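You operate a simulated robot arm through the tools that you are given. There is no shell and no other tool.

The job below is to be done with a simulated two-armed robot. You get a single attempt, and the scene is never put back.

JOB
Get the clip fan blowing at the blue mark on LOW.
Fine: fan knob to OFF before the socket strip's switch goes on, aim the fan, then turn the knob to LOW; it stays on. Where these are worked on the way, their far stop is far enough and under half their travel is too little: fan knob.

Only the result counts: the job must be done as asked and must still hold three seconds after the hand-in. Knocking over, shifting, dropping, spilling or breaking anything else fails it.

ROBOT AND FRAMES
Two 7-joint arms with two-finger parallel grippers on one trunk that stands fixed in place. Base frame: the origin is at the foot of the trunk, x ahead of it, y to its left, z up. Lengths are in mm, angles in degrees, forces in N, time in s.
The left shoulder is at [70, 156, 1230], the right one opposite. Payload 3.91 kg a hand.
The tool frame of a hand sits at the grasp point between the pads (the TCP): z along the fingers, y along the line on which they close. The tips reach 30 mm beyond it. The gripper opens to 110 mm. The fingers are 20 mm wide and 10 mm thick; the gripper's body (48 by 112 mm) begins 55 mm behind the TCP.
Orientation is told as [roll, pitch, yaw] about the base's x, y, z axes, in that order, counted from this pose: with the fingers straight down and closing along the base's y, the tool's x points along the base's -x, its y along +y and its z along -z.

CONTROLS
- The arms move only by the tool nudge_tool. It takes "left_rows", "right_rows" or both (then of equal length, played together; a hand with none holds still); each is a list of rows, each an object of numbers (a shift or turn left out is 0, a gripper value left out holds the last): "dx", "dy", "dz": the shift along the tool's x, y, z in mm; "wx", "wy", "wz": the turn, a rotation vector about the tool's x, y, z in degrees; "fingers": the opening in per cent of the stroke, from 0 (shut) to 100 (fully open). In form: [{"dx": .., "dy": .., "dz": .., "wx": .., "wy": .., "wz": .., "fingers": ..}, ...]. A call has 1 to 20 rows; each row shifts and turns the commanded pose from where the row before left it, along the tool's axes as they then stand. A row lasts 0.2 s, in which the tool goes at most 50 mm and 8.6 degrees; a call with a longer step from one row to the next is refused whole, and so is a gripper value outside its range. Where a pose cannot be reached the arm comes as near as it can. A force on the tool above 60 N (or 10 N above the force at the start of the call, whichever is more), or a blocked arm, ends the call early, and 0.2 s more pass. The fingers move at their own pace (about 108 mm/s each) and stop on an object; they squeeze with about 29 N. The grip force told is the motor's: it shows also when the fingers shut on nothing. Time passes only in rows, and 0.2 s behind the last, so rows that do not move let the fingers close. The reply holds the time, the measured pose of the TCP, the force on the tool along the base axes, the opening and the grip force, in the units named above and with some noise, with the torque about the TCP (base axes, N m) and any sound that the robot's microphone picked up.
- Cameras (640 x 400 px; columns grow to the right, rows downward): "scene" is now at [128.5, -53, 1488.4]; the picture's right is [-0.56, -0.83, 0.00], its down [-0.21, 0.14, -0.97] and it looks along [0.80, -0.54, -0.25] (base axes); focal length 255 px, centre (320, 200). "left" rides on the left gripper at [73, -17, -103] in its tool frame; the picture's right is [0.23, 0.97, 0.00], its down [-0.76, 0.18, -0.62] and it looks along [-0.61, 0.14, 0.78] (tool axes); focal length 222 px, centre (320, 200). "right" rides on the right gripper at [72, 17, -103] in its tool frame; the picture's right is [-0.23, 0.97, 0.00], its down [-0.76, -0.18, -0.62] and it looks along [-0.61, -0.14, 0.78] (tool axes); focal length 222 px, centre (320, 200). There is no depth. A picture from a camera that has moved, and an enlarged one, comes with that camera's place and axes in the base frame and with its lens.
- snapshot(camera): a new picture of that camera. The clock stands still meanwhile.
- raise_lower(by): slides the trunk up (or, below 0, down) by that many mm; the arms and the scene camera ride with it, the base frame stays. It gives what a move gives, with no picture.
- pan_tilt(pan, tilt): turns the head with the scene camera to pan (to the left, within 86 degrees either way) and tilt (down, from -29 to 69), counted from straight ahead of the robot. It gives what a move gives.
- inspect(camera, box): a new picture of the part [left, top, right, bottom] of that camera's present view, enlarged. The clock stands still meanwhile.
- job_done(): hands the job in; it is judged then, once.

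Places have to be worked out from the pictures, the camera data and where the tool is seen. Open the grippers and draw the arms clear of the work before you hand the job in, unless the task says otherwise.

The tools are called after "Emit:" by a JSON object that holds its "name" and its "arguments". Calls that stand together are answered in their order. nudge_tool: Moves the arms, as the interface text tells. Its arguments: {"type":"object","properties":{"left_rows":{"type":"array","items":{"type":"object","properties":{"dx":{"type":"number"},"dy":{"type":"number"},"dz":{"type":"number"},"wx":{"type":"number"},"wy":{"type":"number"},"wz":{"type":"number"},"fingers":{"type":"number"}}}},"right_rows":{"type":"array","items":{"type":"object","properties":{"dx":{"type":"number"},"dy":{"type":"number"},"dz":{"type":"number"},"wx":{"type":"number"},"wy":{"type":"number"},"wz":{"type":"number"},"fingers":{"type":"number"}}}}},"required":[]} The other tools are called the same way: raise_lower (by) slides the trunk up or down; pan_tilt (pan, tilt) turns the head that bears the scene camera; snapshot (camera) takes a picture; inspect (camera, box) takes an enlarged picture of a part of a camera's view; job_done () hands the job in.

At the start:

```text
t: 0.0
left_tcp_pos: [799.7, -34.9, 1529.8]
left_orientation: [0.0, 0.0, 0.0]
left_wrist_force: [-0.1, 0.2, 0.2]
left_torque: [0.0, 0.0, 0.0]
left_width: 109.9
left_grip_force: 0.1
right_tcp_pos: [409.2, -492.3, 1537.9]
right_orientation: [0.0, -0.1, 0.2]
right_wrist_force: [0.0, 0.2, -0.1]
right_torque: [0.02, 0.02, -0.01]
right_width: 110.2
right_grip_force: 0.1
trunk travel left (down, up): [-675.0, 265.0]
head pan, tilt: [-34.1, 14.7]
```

scene: 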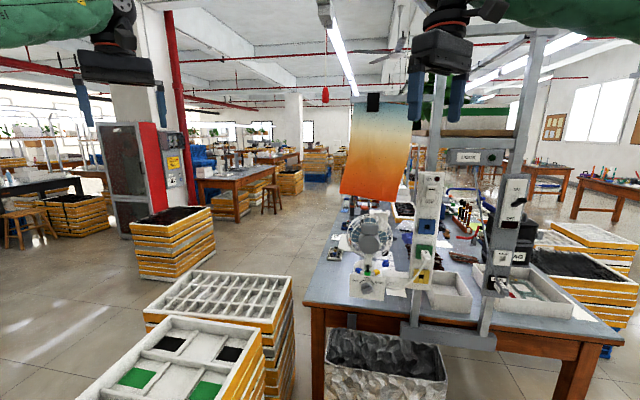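
right: 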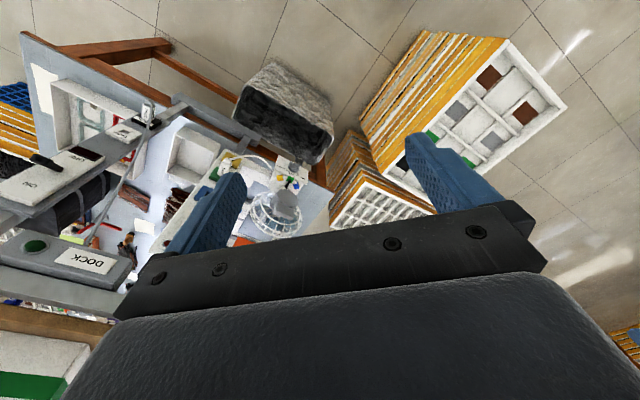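
left: 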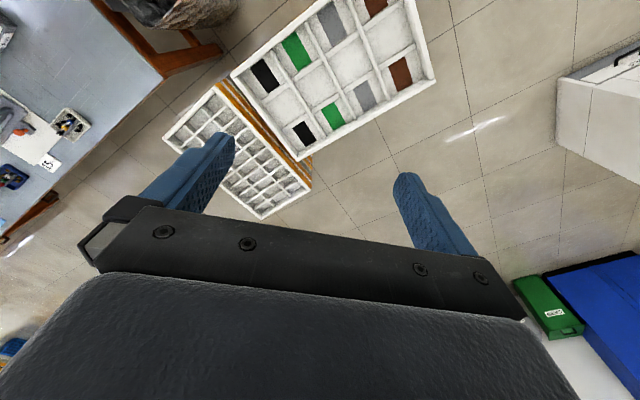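

I see a table ahead with a fan and a frame bearing labels. I'll look closely at the scene area around the fan first.

Emit:
{"name": "inspect", "arguments": {"camera": "scene", "box": [320, 190, 480, 310]}}

Emit:
{"name": "inspect", "arguments": {"camera": "scene", "box": [300, 150, 640, 362]}}

Emit:
{"name": "inspect", "arguments": {"camera": "scene", "box": [380, 20, 560, 132]}}

Emit:
{"name": "inspect", "arguments": {"camera": "right", "box": [20, 30, 340, 270]}}

```text
3.33 times, centred on (400, 250) of scene
camera zoom: at [128.5, -53.0, 1488.4], right [-0.56, -0.83, 0.0], down [-0.21, 0.14, -0.97], along [0.8, -0.54, -0.25], focal length 851 px, centre (53, 33)
```

zoom: 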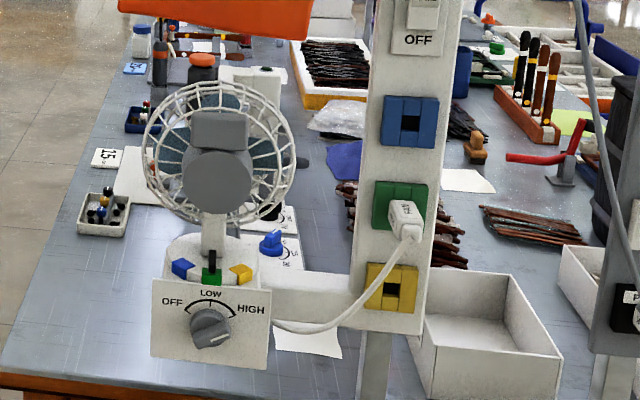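

```text
1.88 times, centred on (470, 256) of scene
camera zoom: at [128.5, -53.0, 1488.4], right [-0.56, -0.83, 0.0], down [-0.21, 0.14, -0.97], along [0.8, -0.54, -0.25], focal length 480 px, centre (38, 95)
```

zoom: 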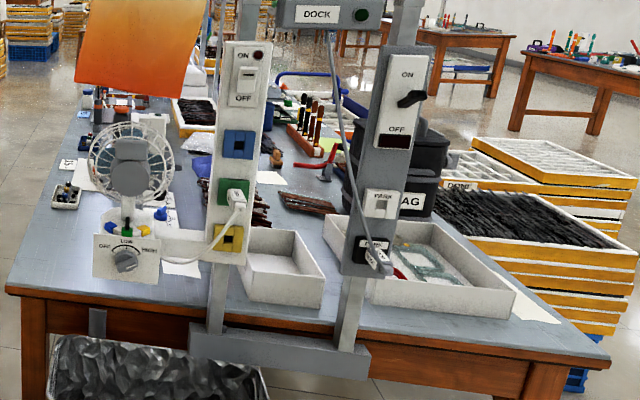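

```text
3.56 times, centred on (470, 76) of scene
camera zoom: at [128.5, -53.0, 1488.4], right [-0.56, -0.83, 0.0], down [-0.21, 0.14, -0.97], along [0.8, -0.54, -0.25], focal length 908 px, centre (-213, 641)
```

zoom: 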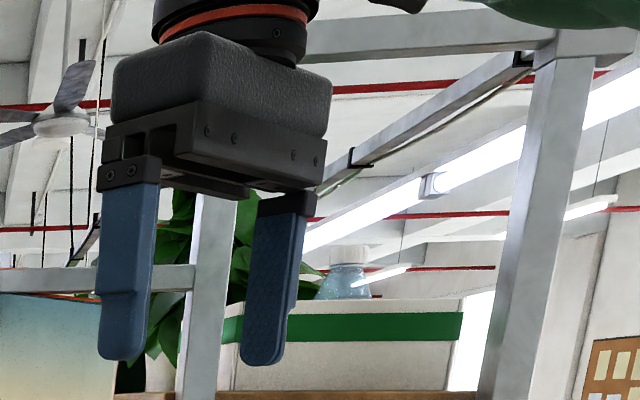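

```text
1.67 times, centred on (180, 150) of right
camera zoom: at [337.2, -476.2, 1641.9], right [0.23, 0.97, 0.0], down [0.76, -0.18, 0.62], along [0.61, -0.14, -0.78], focal length 370 px, centre (553, 283)
```

zoom: 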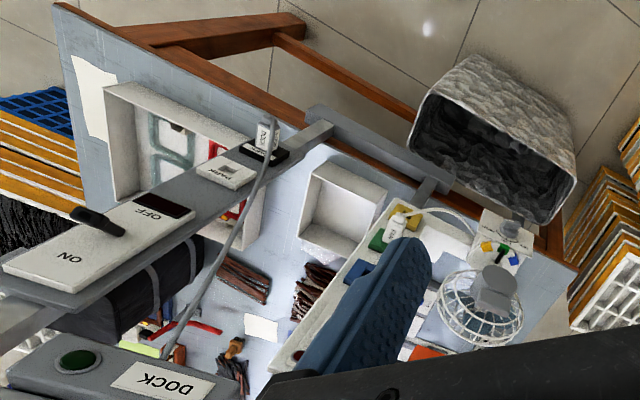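

The fan box has an OFF/LOW/HIGH knob, a coloured aiming scale with a black pointer, and the socket strip with a switch beside it. I'll enlarge each of these.

Emit:
{"name": "inspect", "arguments": {"camera": "scene", "box": [352, 250, 400, 290]}}

Emit:
{"name": "inspect", "arguments": {"camera": "scene", "box": [404, 164, 452, 204]}}

Emit:
{"name": "inspect", "arguments": {"camera": "scene", "box": [350, 205, 398, 235]}}

Emit:
{"name": "inspect", "arguments": {"camera": "right", "box": [230, 140, 310, 240]}}

```text
10.00 times, centred on (376, 270) of scene
camera zoom: at [128.5, -53.0, 1488.4], right [-0.56, -0.83, 0.0], down [-0.21, 0.14, -0.97], along [0.8, -0.54, -0.25], focal length 2553 px, centre (-240, -500)
```

zoom: 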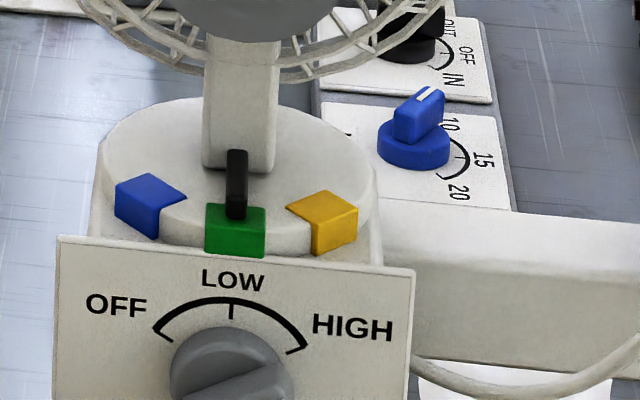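

```text
10.00 times, centred on (428, 184) of scene
camera zoom: at [128.5, -53.0, 1488.4], right [-0.56, -0.83, 0.0], down [-0.21, 0.14, -0.97], along [0.8, -0.54, -0.25], focal length 2553 px, centre (-760, 360)
```

zoom: 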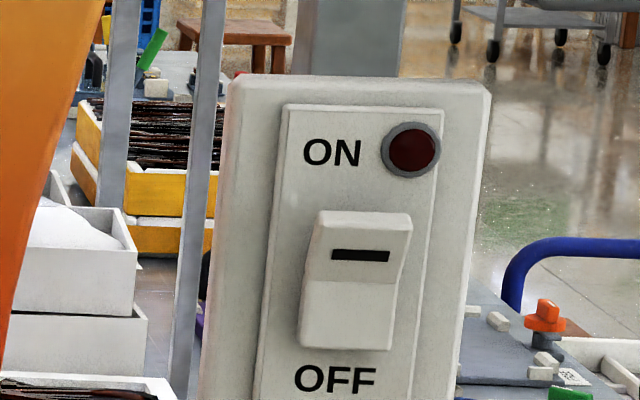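

```text
13.33 times, centred on (374, 220) of scene
camera zoom: at [128.5, -53.0, 1488.4], right [-0.56, -0.83, 0.0], down [-0.21, 0.14, -0.97], along [0.8, -0.54, -0.25], focal length 3404 px, centre (-400, -67)
```

zoom: 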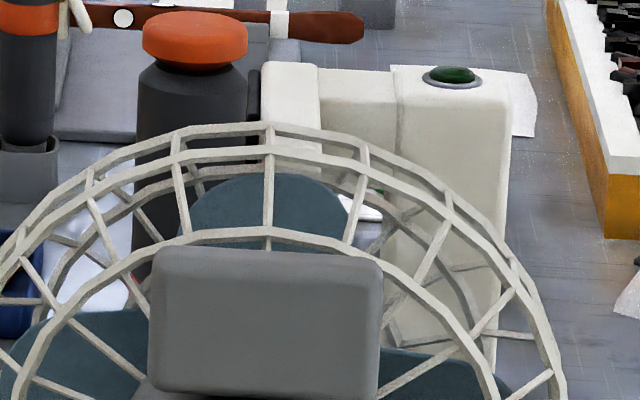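

```text
4.00 times, centred on (270, 190) of right
camera zoom: at [337.2, -476.2, 1641.9], right [0.23, 0.97, 0.0], down [0.76, -0.18, 0.62], along [0.61, -0.14, -0.78], focal length 888 px, centre (520, 240)
```

zoom: 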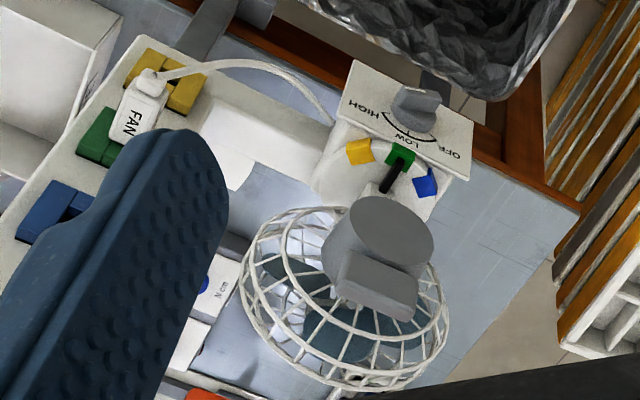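

The fan has coloured marks with a black pointer now on green. Next I'll check where the knob points and the wider area.

Emit:
{"name": "inspect", "arguments": {"camera": "scene", "box": [346, 268, 394, 308]}}

Emit:
{"name": "inspect", "arguments": {"camera": "scene", "box": [404, 200, 452, 300]}}

Emit:
{"name": "inspect", "arguments": {"camera": "scene", "box": [470, 160, 560, 340]}}

Emit:
{"name": "inspect", "arguments": {"camera": "right", "box": [290, 150, 340, 190]}}

```text
10.00 times, centred on (370, 288) of scene
camera zoom: at [128.5, -53.0, 1488.4], right [-0.56, -0.83, 0.0], down [-0.21, 0.14, -0.97], along [0.8, -0.54, -0.25], focal length 2553 px, centre (-180, -680)
```

zoom: 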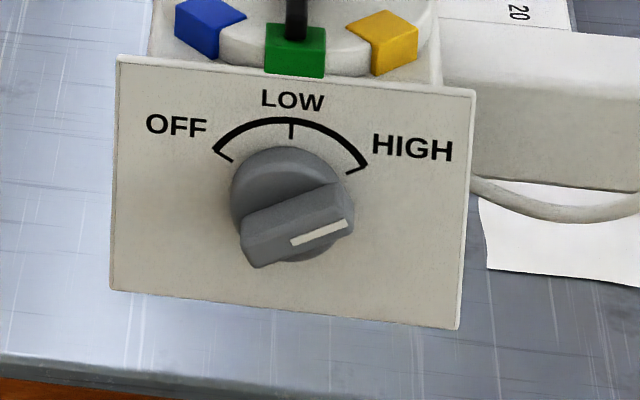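

```text
4.00 times, centred on (428, 250) of scene
camera zoom: at [128.5, -53.0, 1488.4], right [-0.56, -0.83, 0.0], down [-0.21, 0.14, -0.97], along [0.8, -0.54, -0.25], focal length 1021 px, centre (-112, 0)
```

zoom: 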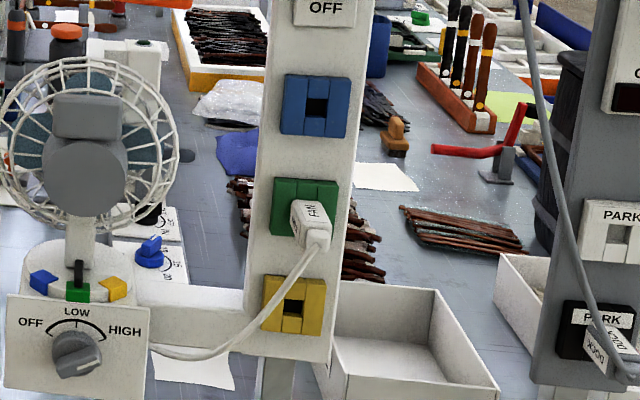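

```text
2.22 times, centred on (515, 250) of scene
camera zoom: at [128.5, -53.0, 1488.4], right [-0.56, -0.83, 0.0], down [-0.21, 0.14, -0.97], along [0.8, -0.54, -0.25], focal length 567 px, centre (-113, 89)
```

zoom: 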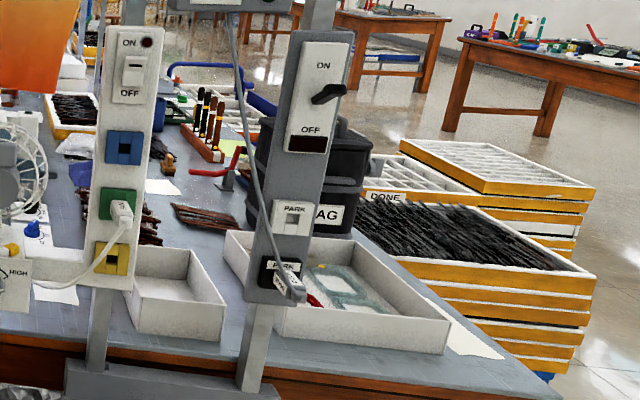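

```text
10.00 times, centred on (315, 170) of right
camera zoom: at [337.2, -476.2, 1641.9], right [0.23, 0.97, 0.0], down [0.76, -0.18, 0.62], along [0.61, -0.14, -0.78], focal length 2221 px, centre (370, 500)
```

zoom: 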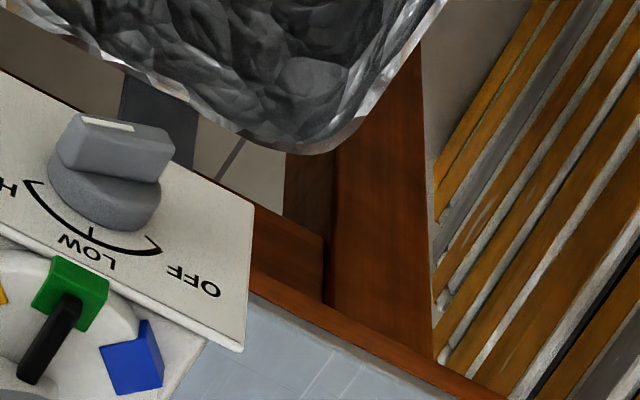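

The knob's white line points at HIGH, the plug is in the green socket and the strip's rocker is off. From both cameras I place the vertical knob panel near (735,-678,917), facing the robot at bearing about -39.5°, and the rocker near (635,-870,1290). I'll lower the trunk a little and tilt the head for a better view.

Emit:
{"name": "raise_lower", "arguments": {"by": -200}}

Emit:
{"name": "pan_tilt", "arguments": {"pan": -48, "tilt": 20}}

Emit:
{"name": "snapshot", "arguments": {"camera": "scene"}}

Emit:
{"name": "snapshot", "arguments": {"camera": "right"}}

```text
t: 2.2
left_tcp_pos: [799.4, -34.8, 1330.7]
left_orientation: [0.0, 0.0, 0.1]
left_wrist_force: [0.1, 0.1, -0.3]
left_torque: [-0.03, 0.02, 0.02]
left_width: 110.0
left_grip_force: 0.0
right_tcp_pos: [409.7, -493.0, 1339.4]
right_orientation: [-0.1, 0.1, 0.0]
right_wrist_force: [-0.9, 0.2, 0.3]
right_torque: [0.03, 0.0, 0.0]
right_width: 109.6
right_grip_force: 0.0
trunk travel left (down, up): [-475.0, 465.0]
head pan, tilt: [-34.1, 14.7]
```

```text
t: 2.9
left_tcp_pos: [797.7, -33.8, 1329.1]
left_orientation: [-0.1, -0.1, 0.1]
left_wrist_force: [-0.5, -0.3, -0.2]
left_torque: [0.01, -0.01, -0.01]
left_width: 110.1
left_grip_force: 0.0
right_tcp_pos: [409.8, -492.9, 1338.3]
right_orientation: [0.1, -0.1, 0.2]
right_wrist_force: [-0.9, -0.3, 0.7]
right_torque: [-0.02, 0.0, 0.05]
right_width: 110.0
right_grip_force: 0.0
trunk travel left (down, up): [-475.0, 465.0]
head pan, tilt: [-48.0, 20.0]
```

```text
taken
camera scene: at [113.5, -69.8, 1279.8], right [-0.74, -0.67, 0.0], down [-0.23, 0.25, -0.94], along [0.63, -0.7, -0.34], focal length 255 px, centre (320, 200)
```

scene: 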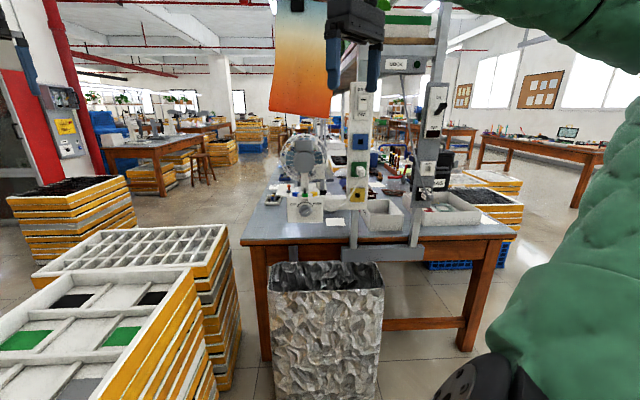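

```text
taken
camera right: at [337.2, -476.2, 1441.8], right [0.23, 0.97, 0.0], down [0.76, -0.18, 0.62], along [0.61, -0.14, -0.78], focal length 222 px, centre (320, 200)
```

right: 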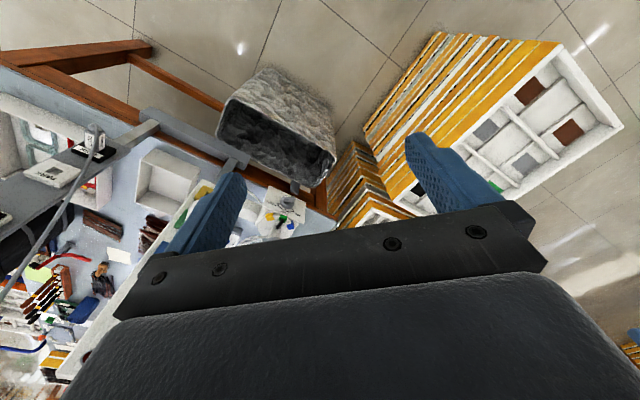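

The view shows the table, fan, strips and frame with the arm clear in front. I'll enlarge both the panel and the switch for a better triangulation with this new camera place.

Emit:
{"name": "inspect", "arguments": {"camera": "scene", "box": [270, 125, 350, 225]}}

Emit:
{"name": "inspect", "arguments": {"camera": "scene", "box": [330, 80, 394, 120]}}

Emit:
{"name": "inspect", "arguments": {"camera": "scene", "box": [340, 120, 404, 260]}}

```text
4.00 times, centred on (310, 175) of scene
camera zoom: at [113.5, -69.8, 1279.8], right [-0.74, -0.67, 0.0], down [-0.23, 0.25, -0.94], along [0.63, -0.7, -0.34], focal length 1021 px, centre (360, 300)
```

zoom: 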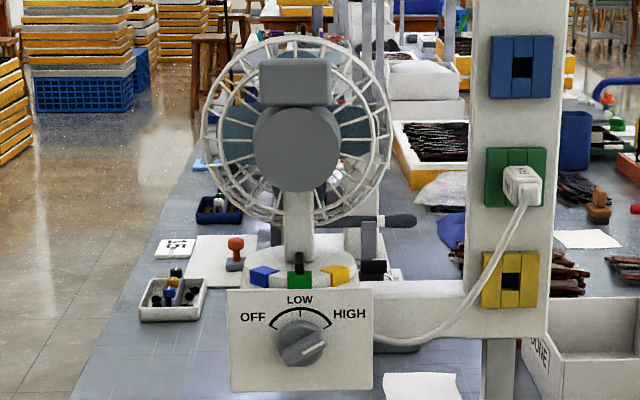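

```text
10.00 times, centred on (362, 100) of scene
camera zoom: at [113.5, -69.8, 1279.8], right [-0.74, -0.67, 0.0], down [-0.23, 0.25, -0.94], along [0.63, -0.7, -0.34], focal length 2553 px, centre (-100, 1200)
```

zoom: 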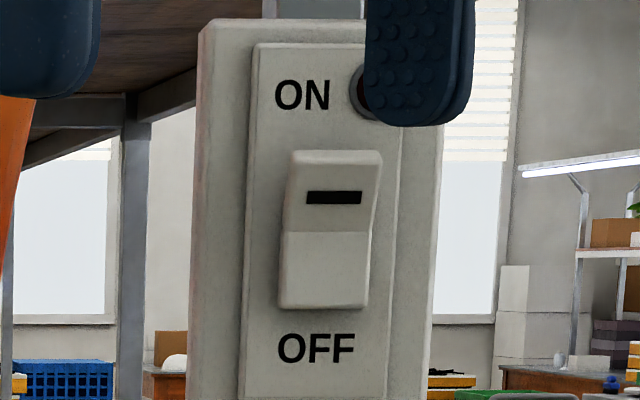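

```text
2.86 times, centred on (372, 190) of scene
camera zoom: at [113.5, -69.8, 1279.8], right [-0.74, -0.67, 0.0], down [-0.23, 0.25, -0.94], along [0.63, -0.7, -0.34], focal length 729 px, centre (171, 229)
```

zoom: 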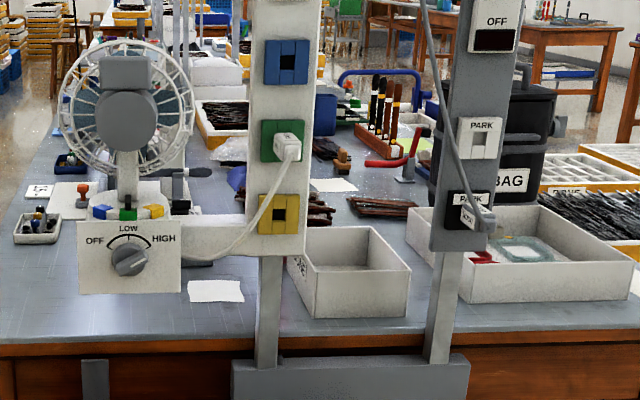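

Triangulated: knob visual centre near (717,-662,932), panel plane at about f·P=994 with f=(0.753,-0.658,0), rocker centre near (622,-849,1293), and the fan's rear box near (731,-674,1159). I'll move the right hand forward in free space and yaw it to face the panel.

Emit:
{"name": "nudge_tool", "arguments": {"right_rows": [{"dx": -37.5, "dy": -9}, {"dx": -37.5, "dy": -9}, {"dx": -37.5, "dy": -9}, {"dx": -37.5, "dy": -9}, {"wz": 8.22}, {"wz": 8.22}, {"wz": 8.22}, {"wz": 8.22}, {"wz": 8.22}]}}

```text
t: 4.9
left_tcp_pos: [798.3, -33.5, 1329.3]
left_orientation: [0.0, 0.1, 0.2]
left_wrist_force: [-0.2, -0.2, 0.4]
left_torque: [0.0, 0.03, -0.01]
left_width: 110.1
left_grip_force: 0.1
right_tcp_pos: [559.3, -528.5, 1338.6]
right_orientation: [0.0, 0.1, -41.1]
right_wrist_force: [0.2, 0.2, -0.7]
right_torque: [-0.02, -0.01, -0.02]
right_width: 110.1
right_grip_force: 0.1
trunk travel left (down, up): [-475.0, 465.0]
head pan, tilt: [-48.0, 20.0]
```

The hand yawed to -41.1° as intended. Now I'll pitch the fingers up to horizontal, pointing at the fan station.

Emit:
{"name": "nudge_tool", "arguments": {"right_rows": [{"wy": -8.18}, {"wy": -8.18}, {"wy": -8.18}, {"wy": -8.18}, {"wy": -8.18}, {"wy": -8.18}, {"wy": -8.18}, {"wy": -8.18}, {"wy": -8.18}, {"wy": -8.18}, {"wy": -8.2}]}}

Emit:
{"name": "snapshot", "arguments": {"camera": "right"}}

Emit:
{"name": "snapshot", "arguments": {"camera": "scene"}}

```text
t: 7.3
left_tcp_pos: [799.4, -36.4, 1329.4]
left_orientation: [0.1, 0.0, 0.0]
left_wrist_force: [-0.5, 0.2, -0.1]
left_torque: [0.01, 0.01, 0.01]
left_width: 110.1
left_grip_force: 0.1
right_tcp_pos: [559.7, -528.6, 1338.6]
right_orientation: [114.8, -89.9, -155.9]
right_wrist_force: [0.3, -0.8, 0.0]
right_torque: [0.02, -0.02, 0.02]
right_width: 109.8
right_grip_force: 0.1
trunk travel left (down, up): [-475.0, 465.0]
head pan, tilt: [-48.0, 20.0]
```

```text
taken
camera right: at [493.2, -449.2, 1265.4], right [0.64, 0.73, 0.23], down [-0.59, 0.27, 0.76], along [0.5, -0.62, 0.61], focal length 222 px, centre (320, 200)
```

right: 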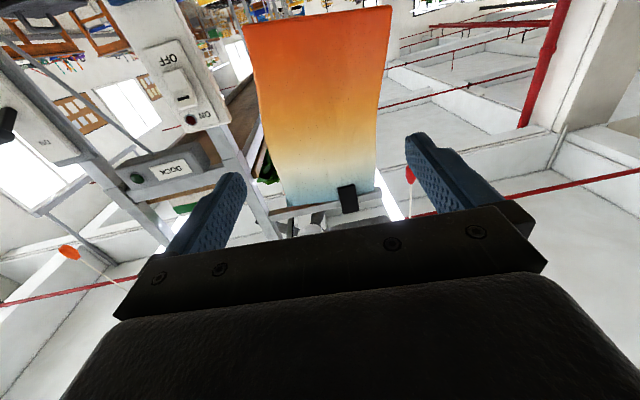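

```text
taken
camera scene: at [114.0, -70.9, 1279.7], right [-0.74, -0.67, 0.0], down [-0.23, 0.26, -0.94], along [0.63, -0.7, -0.34], focal length 255 px, centre (320, 200)
```

scene: 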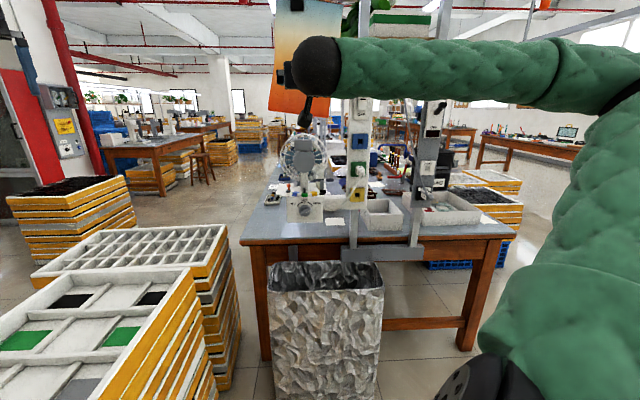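

The hand is horizontal, with its camera beneath it. I'll lower it straight down in free space to knob height.

Emit:
{"name": "nudge_tool", "arguments": {"right_rows": [{"dx": 45}, {"dx": 45}, {"dx": 45}, {"dx": 45}, {"dx": 45}, {"dx": 45}, {"dx": 45}, {"dx": 45}, {"dx": 46}]}}

Emit:
{"name": "snapshot", "arguments": {"camera": "right"}}

Emit:
{"name": "snapshot", "arguments": {"camera": "scene"}}

```text
t: 9.3
left_tcp_pos: [798.4, -36.0, 1327.5]
left_orientation: [-0.1, 0.1, 0.1]
left_wrist_force: [0.8, 0.4, 0.0]
left_torque: [0.04, 0.02, -0.01]
left_width: 109.7
left_grip_force: 0.0
right_tcp_pos: [572.7, -535.4, 933.8]
right_orientation: [-72.7, -90.0, 31.6]
right_wrist_force: [0.2, -0.1, 0.4]
right_torque: [0.01, 0.0, 0.02]
right_width: 109.8
right_grip_force: 0.0
right hand out of reach, approached as far as the arm can: row 5, 6, 7
trunk travel left (down, up): [-475.0, 465.0]
head pan, tilt: [-48.0, 20.0]
```

```text
taken
camera right: at [506.4, -455.5, 861.5], right [0.64, 0.73, 0.23], down [-0.59, 0.28, 0.76], along [0.5, -0.62, 0.61], focal length 222 px, centre (320, 200)
```

right: 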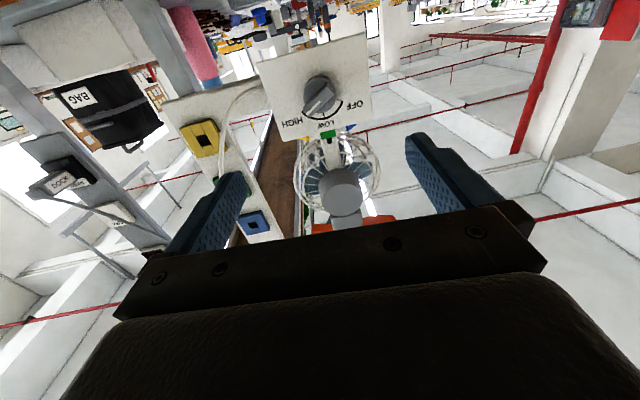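

```text
taken
camera scene: at [113.9, -70.1, 1279.6], right [-0.74, -0.67, 0.0], down [-0.23, 0.25, -0.94], along [0.63, -0.7, -0.34], focal length 255 px, centre (320, 200)
```

scene: 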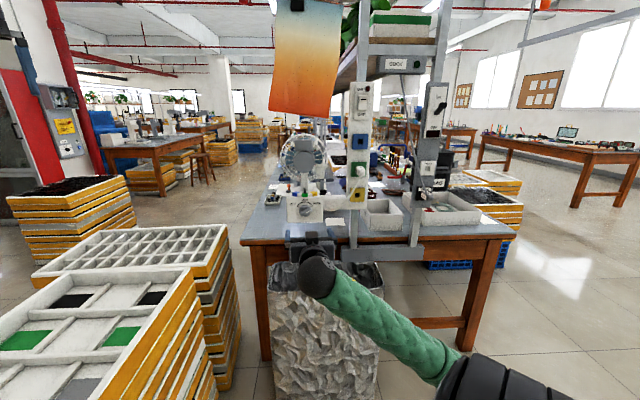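

The hand is level with the panel at about 225 mm from it and the camera sees the knob. I'll enlarge both views to refine the knob's position and angle.

Emit:
{"name": "inspect", "arguments": {"camera": "right", "box": [250, 30, 378, 110]}}

Emit:
{"name": "inspect", "arguments": {"camera": "right", "box": [260, 100, 420, 220]}}

Emit:
{"name": "inspect", "arguments": {"camera": "scene", "box": [275, 180, 339, 270]}}

```text
5.00 times, centred on (314, 70) of right
camera zoom: at [506.4, -455.5, 861.5], right [0.64, 0.73, 0.23], down [-0.59, 0.28, 0.76], along [0.5, -0.62, 0.61], focal length 1111 px, centre (350, 850)
```

zoom: 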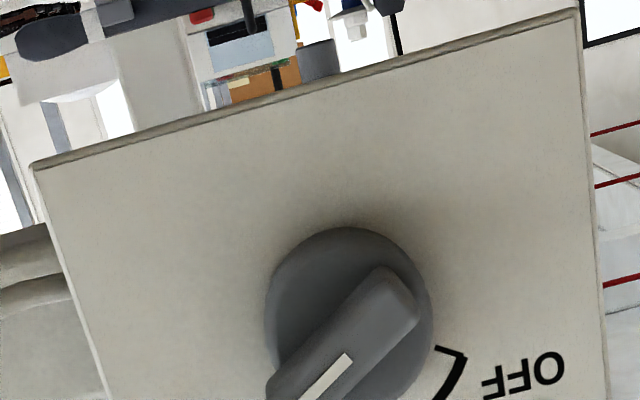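

```text
3.33 times, centred on (340, 160) of right
camera zoom: at [506.4, -455.5, 861.5], right [0.64, 0.73, 0.23], down [-0.59, 0.28, 0.76], along [0.5, -0.62, 0.61], focal length 740 px, centre (253, 333)
```

zoom: 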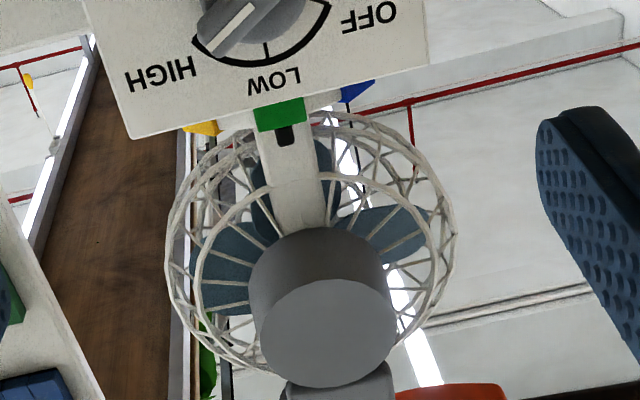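

```text
4.44 times, centred on (307, 225) of scene
camera zoom: at [113.9, -70.1, 1279.6], right [-0.74, -0.67, 0.0], down [-0.23, 0.25, -0.94], along [0.63, -0.7, -0.34], focal length 1135 px, centre (378, 89)
```

zoom: 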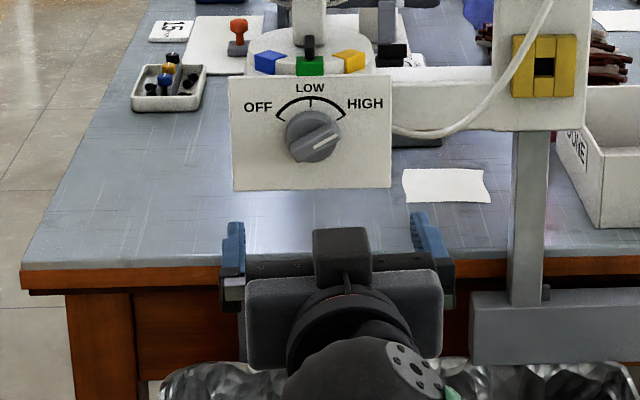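

Refined from all views: the panel faces bearing about -45°, is vertical at f·P≈986, and the knob axis is at (725.6,-669.2,930). The bar is turned about 60° from upright toward HIGH. I'll align to -45°, move to a stand-off on the axis and roll 60° so the fingers straddle the bar.

Emit:
{"name": "nudge_tool", "arguments": {"right_rows": [{"wx": 3.9, "fingers": 45}, {"dx": 1.3, "dy": 4.5, "dz": 38.8}, {"dx": 1.3, "dy": 4.5, "dz": 38.8}, {"dx": 1.2, "dy": 4.5, "dz": 38.8}, {"wz": 8.57}, {"wz": 8.57}, {"wz": 8.57}, {"wz": 8.57}, {"wz": 8.57}, {"wz": 8.57}, {"wz": 8.57}, {}]}}

Emit:
{"name": "snapshot", "arguments": {"camera": "right"}}

Emit:
{"name": "inspect", "arguments": {"camera": "scene", "box": [275, 180, 339, 270]}}

```text
t: 11.9
left_tcp_pos: [799.1, -34.0, 1329.9]
left_orientation: [0.0, 0.1, 0.0]
left_wrist_force: [1.1, 0.8, -0.7]
left_torque: [-0.01, -0.01, -0.02]
left_width: 110.2
left_grip_force: 0.1
right_tcp_pos: [663.5, -606.7, 928.2]
right_orientation: [90.0, -29.9, -134.9]
right_wrist_force: [-0.5, 0.4, -0.3]
right_torque: [0.03, 0.02, -0.01]
right_width: 49.6
right_grip_force: 0.0
trunk travel left (down, up): [-475.0, 465.0]
head pan, tilt: [-48.0, 20.0]
```

```text
taken
camera right: at [641.1, -483.3, 908.2], right [0.2, 0.2, 0.96], down [-0.97, -0.09, 0.23], along [0.13, -0.97, 0.18], focal length 222 px, centre (320, 200)
```

right: 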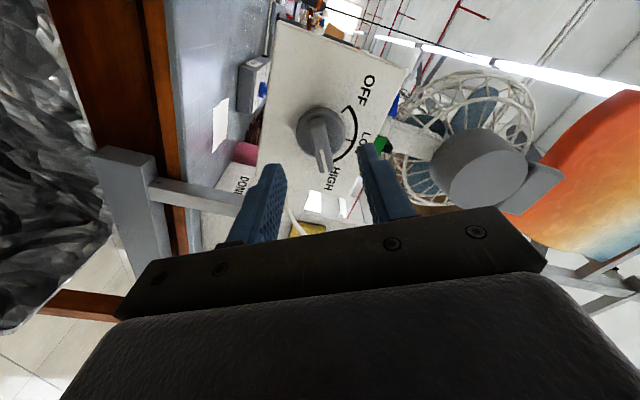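

```text
4.44 times, centred on (307, 225) of scene
camera zoom: at [113.5, -69.9, 1279.7], right [-0.74, -0.67, 0.0], down [-0.23, 0.25, -0.94], along [0.63, -0.7, -0.34], focal length 1135 px, centre (378, 89)
```

zoom: 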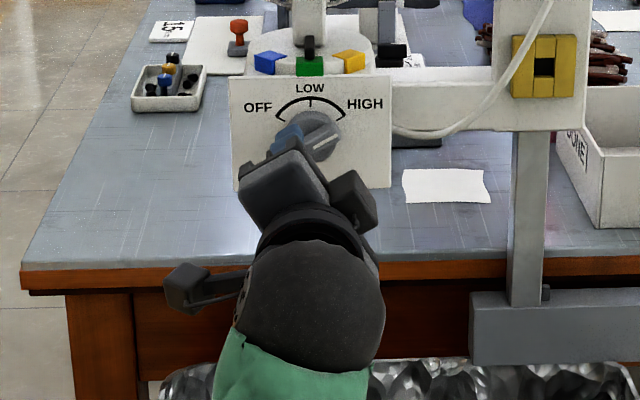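

The camera sees the knob bar pointing between the fingers. I'll enlarge to check the centring before advancing.

Emit:
{"name": "inspect", "arguments": {"camera": "right", "box": [240, 80, 400, 180]}}

```text
4.00 times, centred on (320, 130) of right
camera zoom: at [641.1, -483.3, 908.2], right [0.2, 0.2, 0.96], down [-0.97, -0.09, 0.23], along [0.13, -0.97, 0.18], focal length 888 px, centre (320, 480)
```

zoom: 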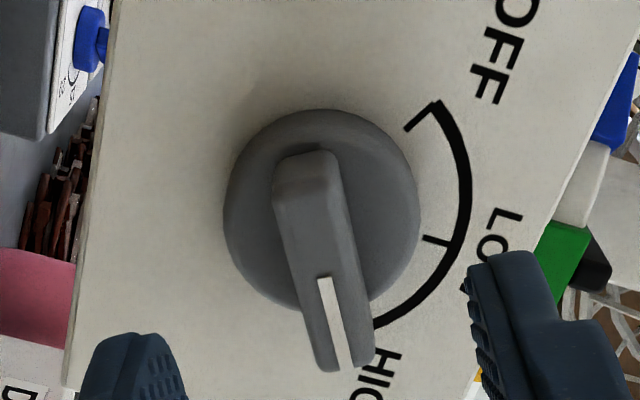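

Alignment is good: the disc centre falls where predicted and the bar is parallel to the finger faces within about 2°. I'll advance 40 mm so the fingertips straddle the bar.

Emit:
{"name": "nudge_tool", "arguments": {"right_rows": [{"dz": 14}, {"dz": 14}, {"dz": 12}, {}]}}

Emit:
{"name": "snapshot", "arguments": {"camera": "right"}}

Emit:
{"name": "inspect", "arguments": {"camera": "right", "box": [240, 100, 400, 200]}}

```text
t: 12.9
left_tcp_pos: [798.5, -34.2, 1329.9]
left_orientation: [0.0, 0.0, 0.1]
left_wrist_force: [-0.1, 0.3, -0.5]
left_torque: [0.01, -0.03, 0.0]
left_width: 109.8
left_grip_force: 0.1
right_tcp_pos: [692.1, -634.1, 930.5]
right_orientation: [89.9, -30.0, -134.9]
right_wrist_force: [-0.3, 0.0, -0.2]
right_torque: [0.01, -0.01, 0.05]
right_width: 49.4
right_grip_force: 0.0
trunk travel left (down, up): [-475.0, 465.0]
head pan, tilt: [-48.0, 20.0]
```

```text
taken
camera right: at [669.6, -511.5, 909.2], right [0.21, 0.21, 0.96], down [-0.97, -0.09, 0.23], along [0.13, -0.97, 0.18], focal length 222 px, centre (320, 200)
```

right: 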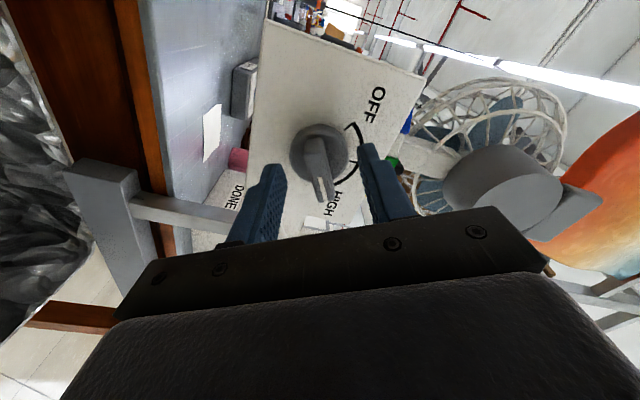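

```text
4.00 times, centred on (320, 150) of right
camera zoom: at [669.6, -511.5, 909.2], right [0.21, 0.21, 0.96], down [-0.97, -0.09, 0.23], along [0.13, -0.97, 0.18], focal length 888 px, centre (320, 400)
```

zoom: 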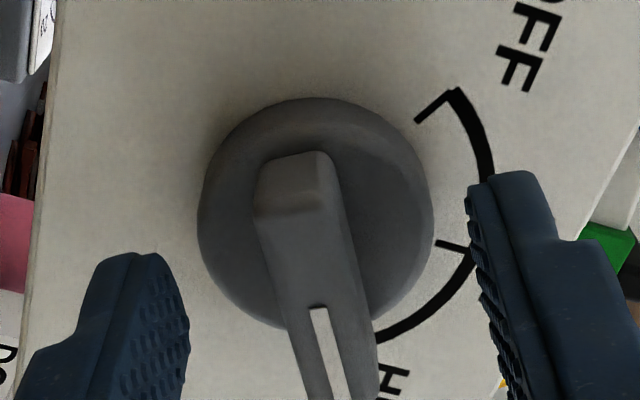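

The tips straddle the bar without touching the disc. I'll close on the bar.

Emit:
{"name": "nudge_tool", "arguments": {"right_rows": [{"fingers": 0}, {"fingers": 0}, {"fingers": 0}]}}

Emit:
{"name": "inspect", "arguments": {"camera": "right", "box": [240, 100, 400, 200]}}

```text
t: 13.7
left_tcp_pos: [797.7, -35.0, 1329.6]
left_orientation: [0.1, 0.0, 0.1]
left_wrist_force: [-0.4, 0.0, 0.6]
left_torque: [-0.01, 0.02, -0.02]
left_width: 110.1
left_grip_force: 0.1
right_tcp_pos: [692.9, -633.8, 929.2]
right_orientation: [89.8, -29.9, -134.9]
right_wrist_force: [-4.6, 1.0, -6.9]
right_torque: [-0.12, -0.08, -0.51]
right_width: 12.7
right_grip_force: 45.3
trunk travel left (down, up): [-475.0, 465.0]
head pan, tilt: [-48.0, 20.0]
```

```text
4.00 times, centred on (320, 150) of right
camera zoom: at [669.5, -511.8, 908.5], right [0.21, 0.2, 0.96], down [-0.97, -0.09, 0.23], along [0.13, -0.97, 0.18], focal length 888 px, centre (320, 400)
```

zoom: 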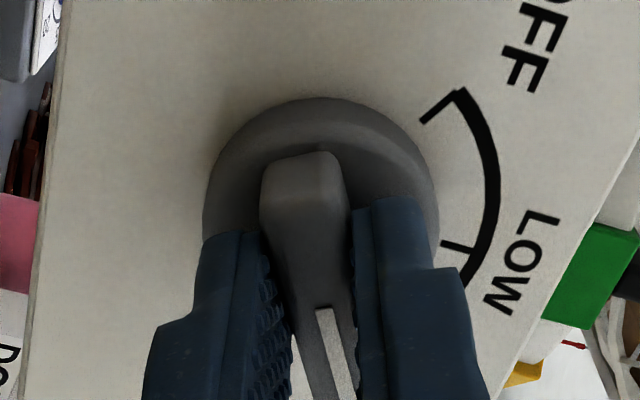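

The bar is gripped (12.7 mm wide, about 8 N side load). I'll turn it counter-clockwise, first 60° to LOW, then check.

Emit:
{"name": "nudge_tool", "arguments": {"right_rows": [{"wz": -7.5}, {"wz": -7.5}, {"wz": -7.5}, {"wz": -7.5}, {"wz": -7.5}, {"wz": -7.5}, {"wz": -7.5}, {"wz": -7.5}]}}

Emit:
{"name": "inspect", "arguments": {"camera": "right", "box": [240, 60, 400, 200]}}

```text
t: 15.5
left_tcp_pos: [798.7, -35.3, 1329.8]
left_orientation: [0.1, 0.1, 0.1]
left_wrist_force: [-0.3, -0.7, -0.2]
left_torque: [0.04, 0.01, -0.01]
left_width: 110.1
left_grip_force: 0.0
right_tcp_pos: [693.0, -634.4, 930.1]
right_orientation: [-58.2, -89.9, 13.3]
right_wrist_force: [-3.0, -2.9, -4.9]
right_torque: [0.53, 0.51, -0.08]
right_width: 13.0
right_grip_force: 45.0
trunk travel left (down, up): [-475.0, 465.0]
head pan, tilt: [-48.0, 20.0]
```

```text
2.86 times, centred on (320, 130) of right
camera zoom: at [630.8, -550.6, 857.3], right [0.69, 0.69, 0.23], down [-0.57, 0.31, 0.76], along [0.46, -0.65, 0.61], focal length 635 px, centre (320, 400)
```

zoom: 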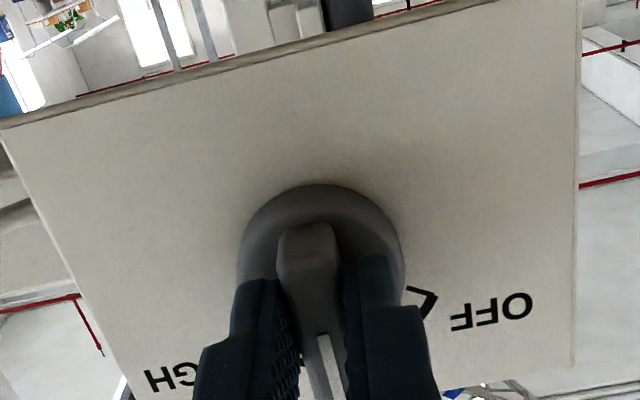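

The bar followed the hand to LOW with small forces. I'll turn another 60° to OFF, plus a small push against the stop.

Emit:
{"name": "nudge_tool", "arguments": {"right_rows": [{"wz": -7.5}, {"wz": -7.5}, {"wz": -7.5}, {"wz": -7.5}, {"wz": -7.5}, {"wz": -7.5}, {"wz": -7.5}, {"wz": -7.5}, {"wz": -2}]}}

Emit:
{"name": "snapshot", "arguments": {"camera": "right"}}

Emit:
{"name": "inspect", "arguments": {"camera": "right", "box": [240, 60, 400, 200]}}

Emit:
{"name": "inspect", "arguments": {"camera": "scene", "box": [275, 180, 339, 270]}}

```text
t: 17.5
left_tcp_pos: [799.5, -35.4, 1329.6]
left_orientation: [0.0, -0.1, 0.1]
left_wrist_force: [0.7, -0.3, 0.6]
left_torque: [-0.01, 0.0, -0.01]
left_width: 109.9
left_grip_force: 0.0
right_tcp_pos: [690.8, -635.7, 930.3]
right_orientation: [-89.9, -28.0, 45.1]
right_wrist_force: [-0.2, -11.9, 1.2]
right_torque: [0.23, -0.22, -0.5]
right_width: 12.9
right_grip_force: 45.3
trunk travel left (down, up): [-475.0, 465.0]
head pan, tilt: [-48.0, 20.0]
```

```text
taken
camera right: at [579.0, -602.4, 881.1], right [0.46, 0.47, -0.75], down [-0.02, 0.86, 0.51], along [0.89, -0.22, 0.41], focal length 222 px, centre (320, 200)
```

right: 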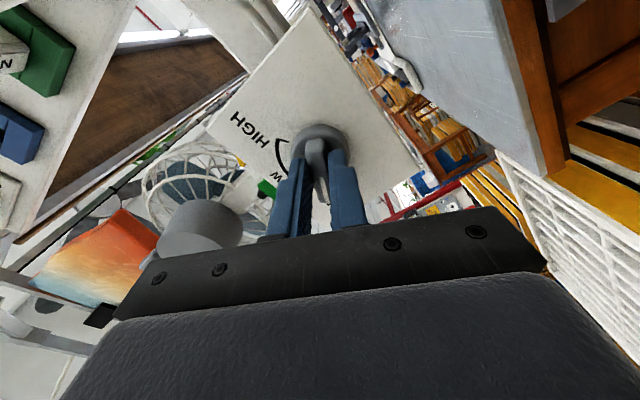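

```text
2.86 times, centred on (320, 130) of right
camera zoom: at [579.0, -602.4, 881.1], right [0.46, 0.47, -0.75], down [-0.02, 0.86, 0.51], along [0.89, -0.22, 0.41], focal length 635 px, centre (320, 400)
```

zoom: 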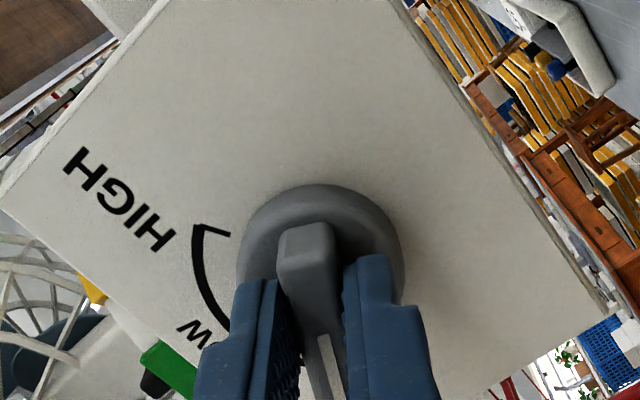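

```text
4.44 times, centred on (307, 225) of scene
camera zoom: at [113.4, -70.6, 1279.7], right [-0.74, -0.67, 0.0], down [-0.23, 0.25, -0.94], along [0.63, -0.7, -0.34], focal length 1135 px, centre (378, 89)
```

zoom: 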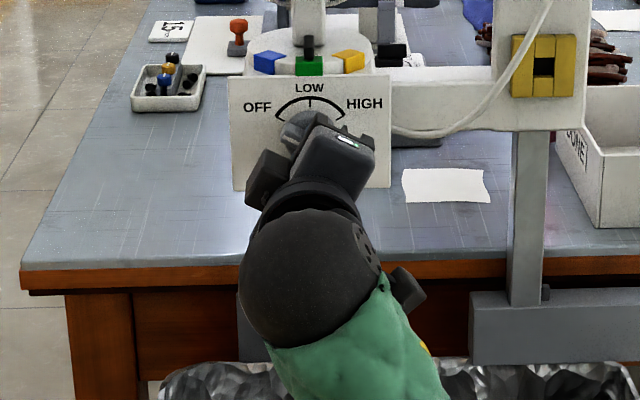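

The bar has turned with the hand to the OFF end. I'll open and back off to verify it.

Emit:
{"name": "nudge_tool", "arguments": {"right_rows": [{"fingers": 45}, {"fingers": 45}, {"dz": -25}, {"dz": -30}, {"dz": -30}]}}

Emit:
{"name": "inspect", "arguments": {"camera": "right", "box": [240, 60, 400, 180]}}

Emit:
{"name": "inspect", "arguments": {"camera": "scene", "box": [275, 180, 339, 270]}}

```text
t: 18.7
left_tcp_pos: [798.6, -34.4, 1329.4]
left_orientation: [0.0, -0.1, 0.1]
left_wrist_force: [-0.5, 0.0, -0.7]
left_torque: [-0.03, 0.03, 0.0]
left_width: 109.9
left_grip_force: 0.1
right_tcp_pos: [630.8, -573.8, 930.5]
right_orientation: [-90.0, -28.0, 45.2]
right_wrist_force: [0.3, 0.0, -0.7]
right_torque: [0.01, -0.02, 0.01]
right_width: 49.4
right_grip_force: 0.0
trunk travel left (down, up): [-475.0, 465.0]
head pan, tilt: [-48.0, 20.0]
```

```text
3.33 times, centred on (320, 120) of right
camera zoom: at [518.1, -541.6, 882.6], right [0.46, 0.47, -0.75], down [-0.03, 0.86, 0.51], along [0.89, -0.22, 0.41], focal length 740 px, centre (320, 467)
```

zoom: 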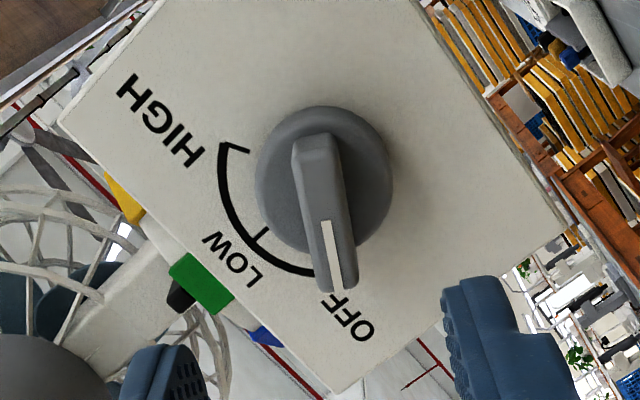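

```text
4.44 times, centred on (307, 225) of scene
camera zoom: at [113.3, -69.4, 1279.9], right [-0.74, -0.67, 0.0], down [-0.23, 0.25, -0.94], along [0.63, -0.7, -0.34], focal length 1135 px, centre (378, 89)
```

zoom: 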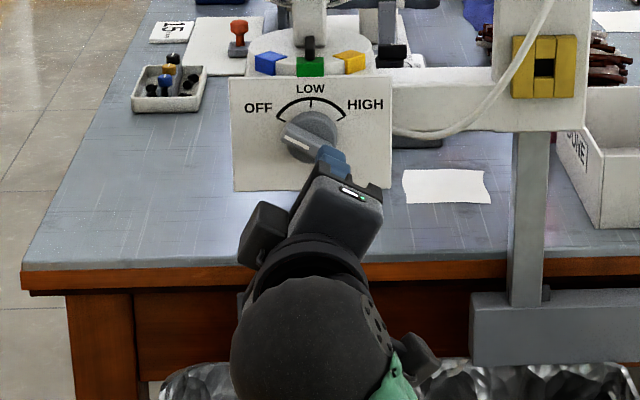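

The knob clearly points at OFF now. Next is the strip's rocker near (622,-849,1293): I'll back off, roll to neutral, close the fingers, then raise the trunk 380 mm so the hand comes to switch height in the same posture.

Emit:
{"name": "nudge_tool", "arguments": {"right_rows": [{"dz": -30, "fingers": 0}, {"dz": -30}, {"wz": 7.75}, {"wz": 7.75}, {"wz": 7.75}, {"wz": 7.75}, {"wz": 7.75}, {"wz": 7.75}, {"wz": 7.75}, {"wz": 7.75}]}}

Emit:
{"name": "raise_lower", "arguments": {"by": 380}}

Emit:
{"name": "snapshot", "arguments": {"camera": "right"}}

Emit:
{"name": "snapshot", "arguments": {"camera": "scene"}}

```text
t: 20.9
left_tcp_pos: [799.2, -34.5, 1330.3]
left_orientation: [0.0, 0.0, 0.1]
left_wrist_force: [0.6, -0.1, 0.4]
left_torque: [-0.02, 0.01, -0.04]
left_width: 110.1
left_grip_force: 0.1
right_tcp_pos: [589.4, -533.2, 929.7]
right_orientation: [68.1, -89.9, -113.0]
right_wrist_force: [0.5, 0.0, 1.1]
right_torque: [-0.01, -0.04, -0.01]
right_width: 0.1
right_grip_force: 29.1
trunk travel left (down, up): [-475.0, 465.0]
head pan, tilt: [-48.0, 20.0]
```

```text
t: 24.6
left_tcp_pos: [799.7, -35.1, 1708.9]
left_orientation: [0.0, 0.0, 0.1]
left_wrist_force: [0.0, -0.6, 0.4]
left_torque: [0.01, 0.04, 0.02]
left_width: 109.7
left_grip_force: 0.1
right_tcp_pos: [589.5, -532.0, 1309.3]
right_orientation: [-29.1, -89.9, -15.9]
right_wrist_force: [0.3, -0.5, -0.3]
right_torque: [-0.04, 0.0, 0.01]
right_width: 0.0
right_grip_force: 29.3
trunk travel left (down, up): [-855.0, 85.0]
head pan, tilt: [-48.0, 20.0]
```

```text
taken
camera right: at [528.8, -447.9, 1237.5], right [0.69, 0.69, 0.23], down [-0.57, 0.31, 0.76], along [0.45, -0.65, 0.61], focal length 222 px, centre (320, 200)
```

right: 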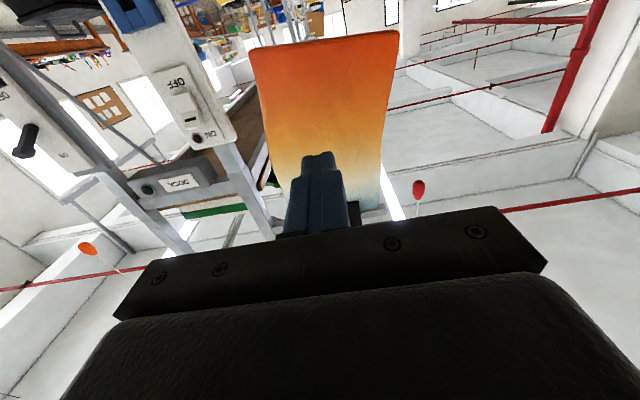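

```text
taken
camera scene: at [113.8, -69.6, 1659.7], right [-0.74, -0.67, 0.0], down [-0.23, 0.25, -0.94], along [0.63, -0.7, -0.34], focal length 255 px, centre (320, 200)
```

scene: 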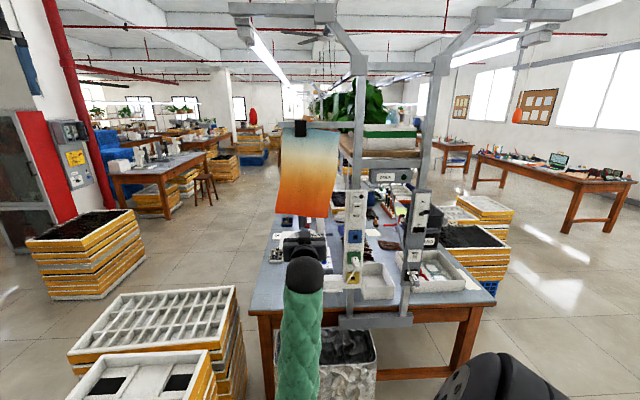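

The hand is now at switch height and about 200 mm left of it, in front of the poster but well short of it. I'll enlarge the rocker from both cameras to pin its place.

Emit:
{"name": "inspect", "arguments": {"camera": "right", "box": [130, 50, 258, 170]}}

Emit:
{"name": "inspect", "arguments": {"camera": "scene", "box": [332, 185, 382, 285]}}

Emit:
{"name": "inspect", "arguments": {"camera": "scene", "box": [335, 185, 375, 225]}}

```text
3.33 times, centred on (194, 110) of right
camera zoom: at [528.8, -447.9, 1237.5], right [0.69, 0.69, 0.23], down [-0.57, 0.31, 0.76], along [0.45, -0.65, 0.61], focal length 740 px, centre (740, 500)
```

zoom: 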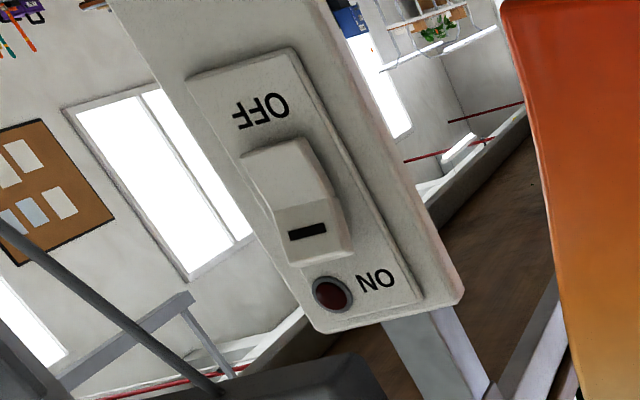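

```text
4.00 times, centred on (357, 235) of scene
camera zoom: at [113.8, -69.6, 1659.7], right [-0.74, -0.67, 0.0], down [-0.23, 0.25, -0.94], along [0.63, -0.7, -0.34], focal length 1021 px, centre (172, 60)
```

zoom: 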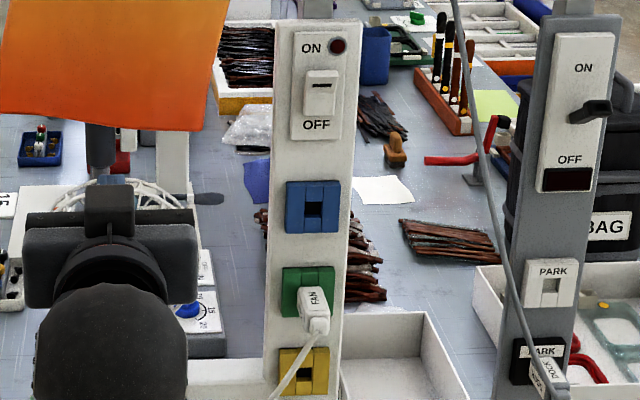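

```text
10.00 times, centred on (355, 205) of scene
camera zoom: at [113.8, -69.6, 1659.7], right [-0.74, -0.67, 0.0], down [-0.23, 0.25, -0.94], along [0.63, -0.7, -0.34], focal length 2553 px, centre (-30, 150)
```

zoom: 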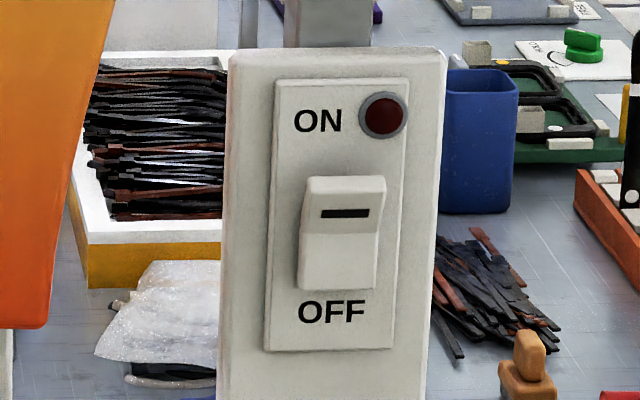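

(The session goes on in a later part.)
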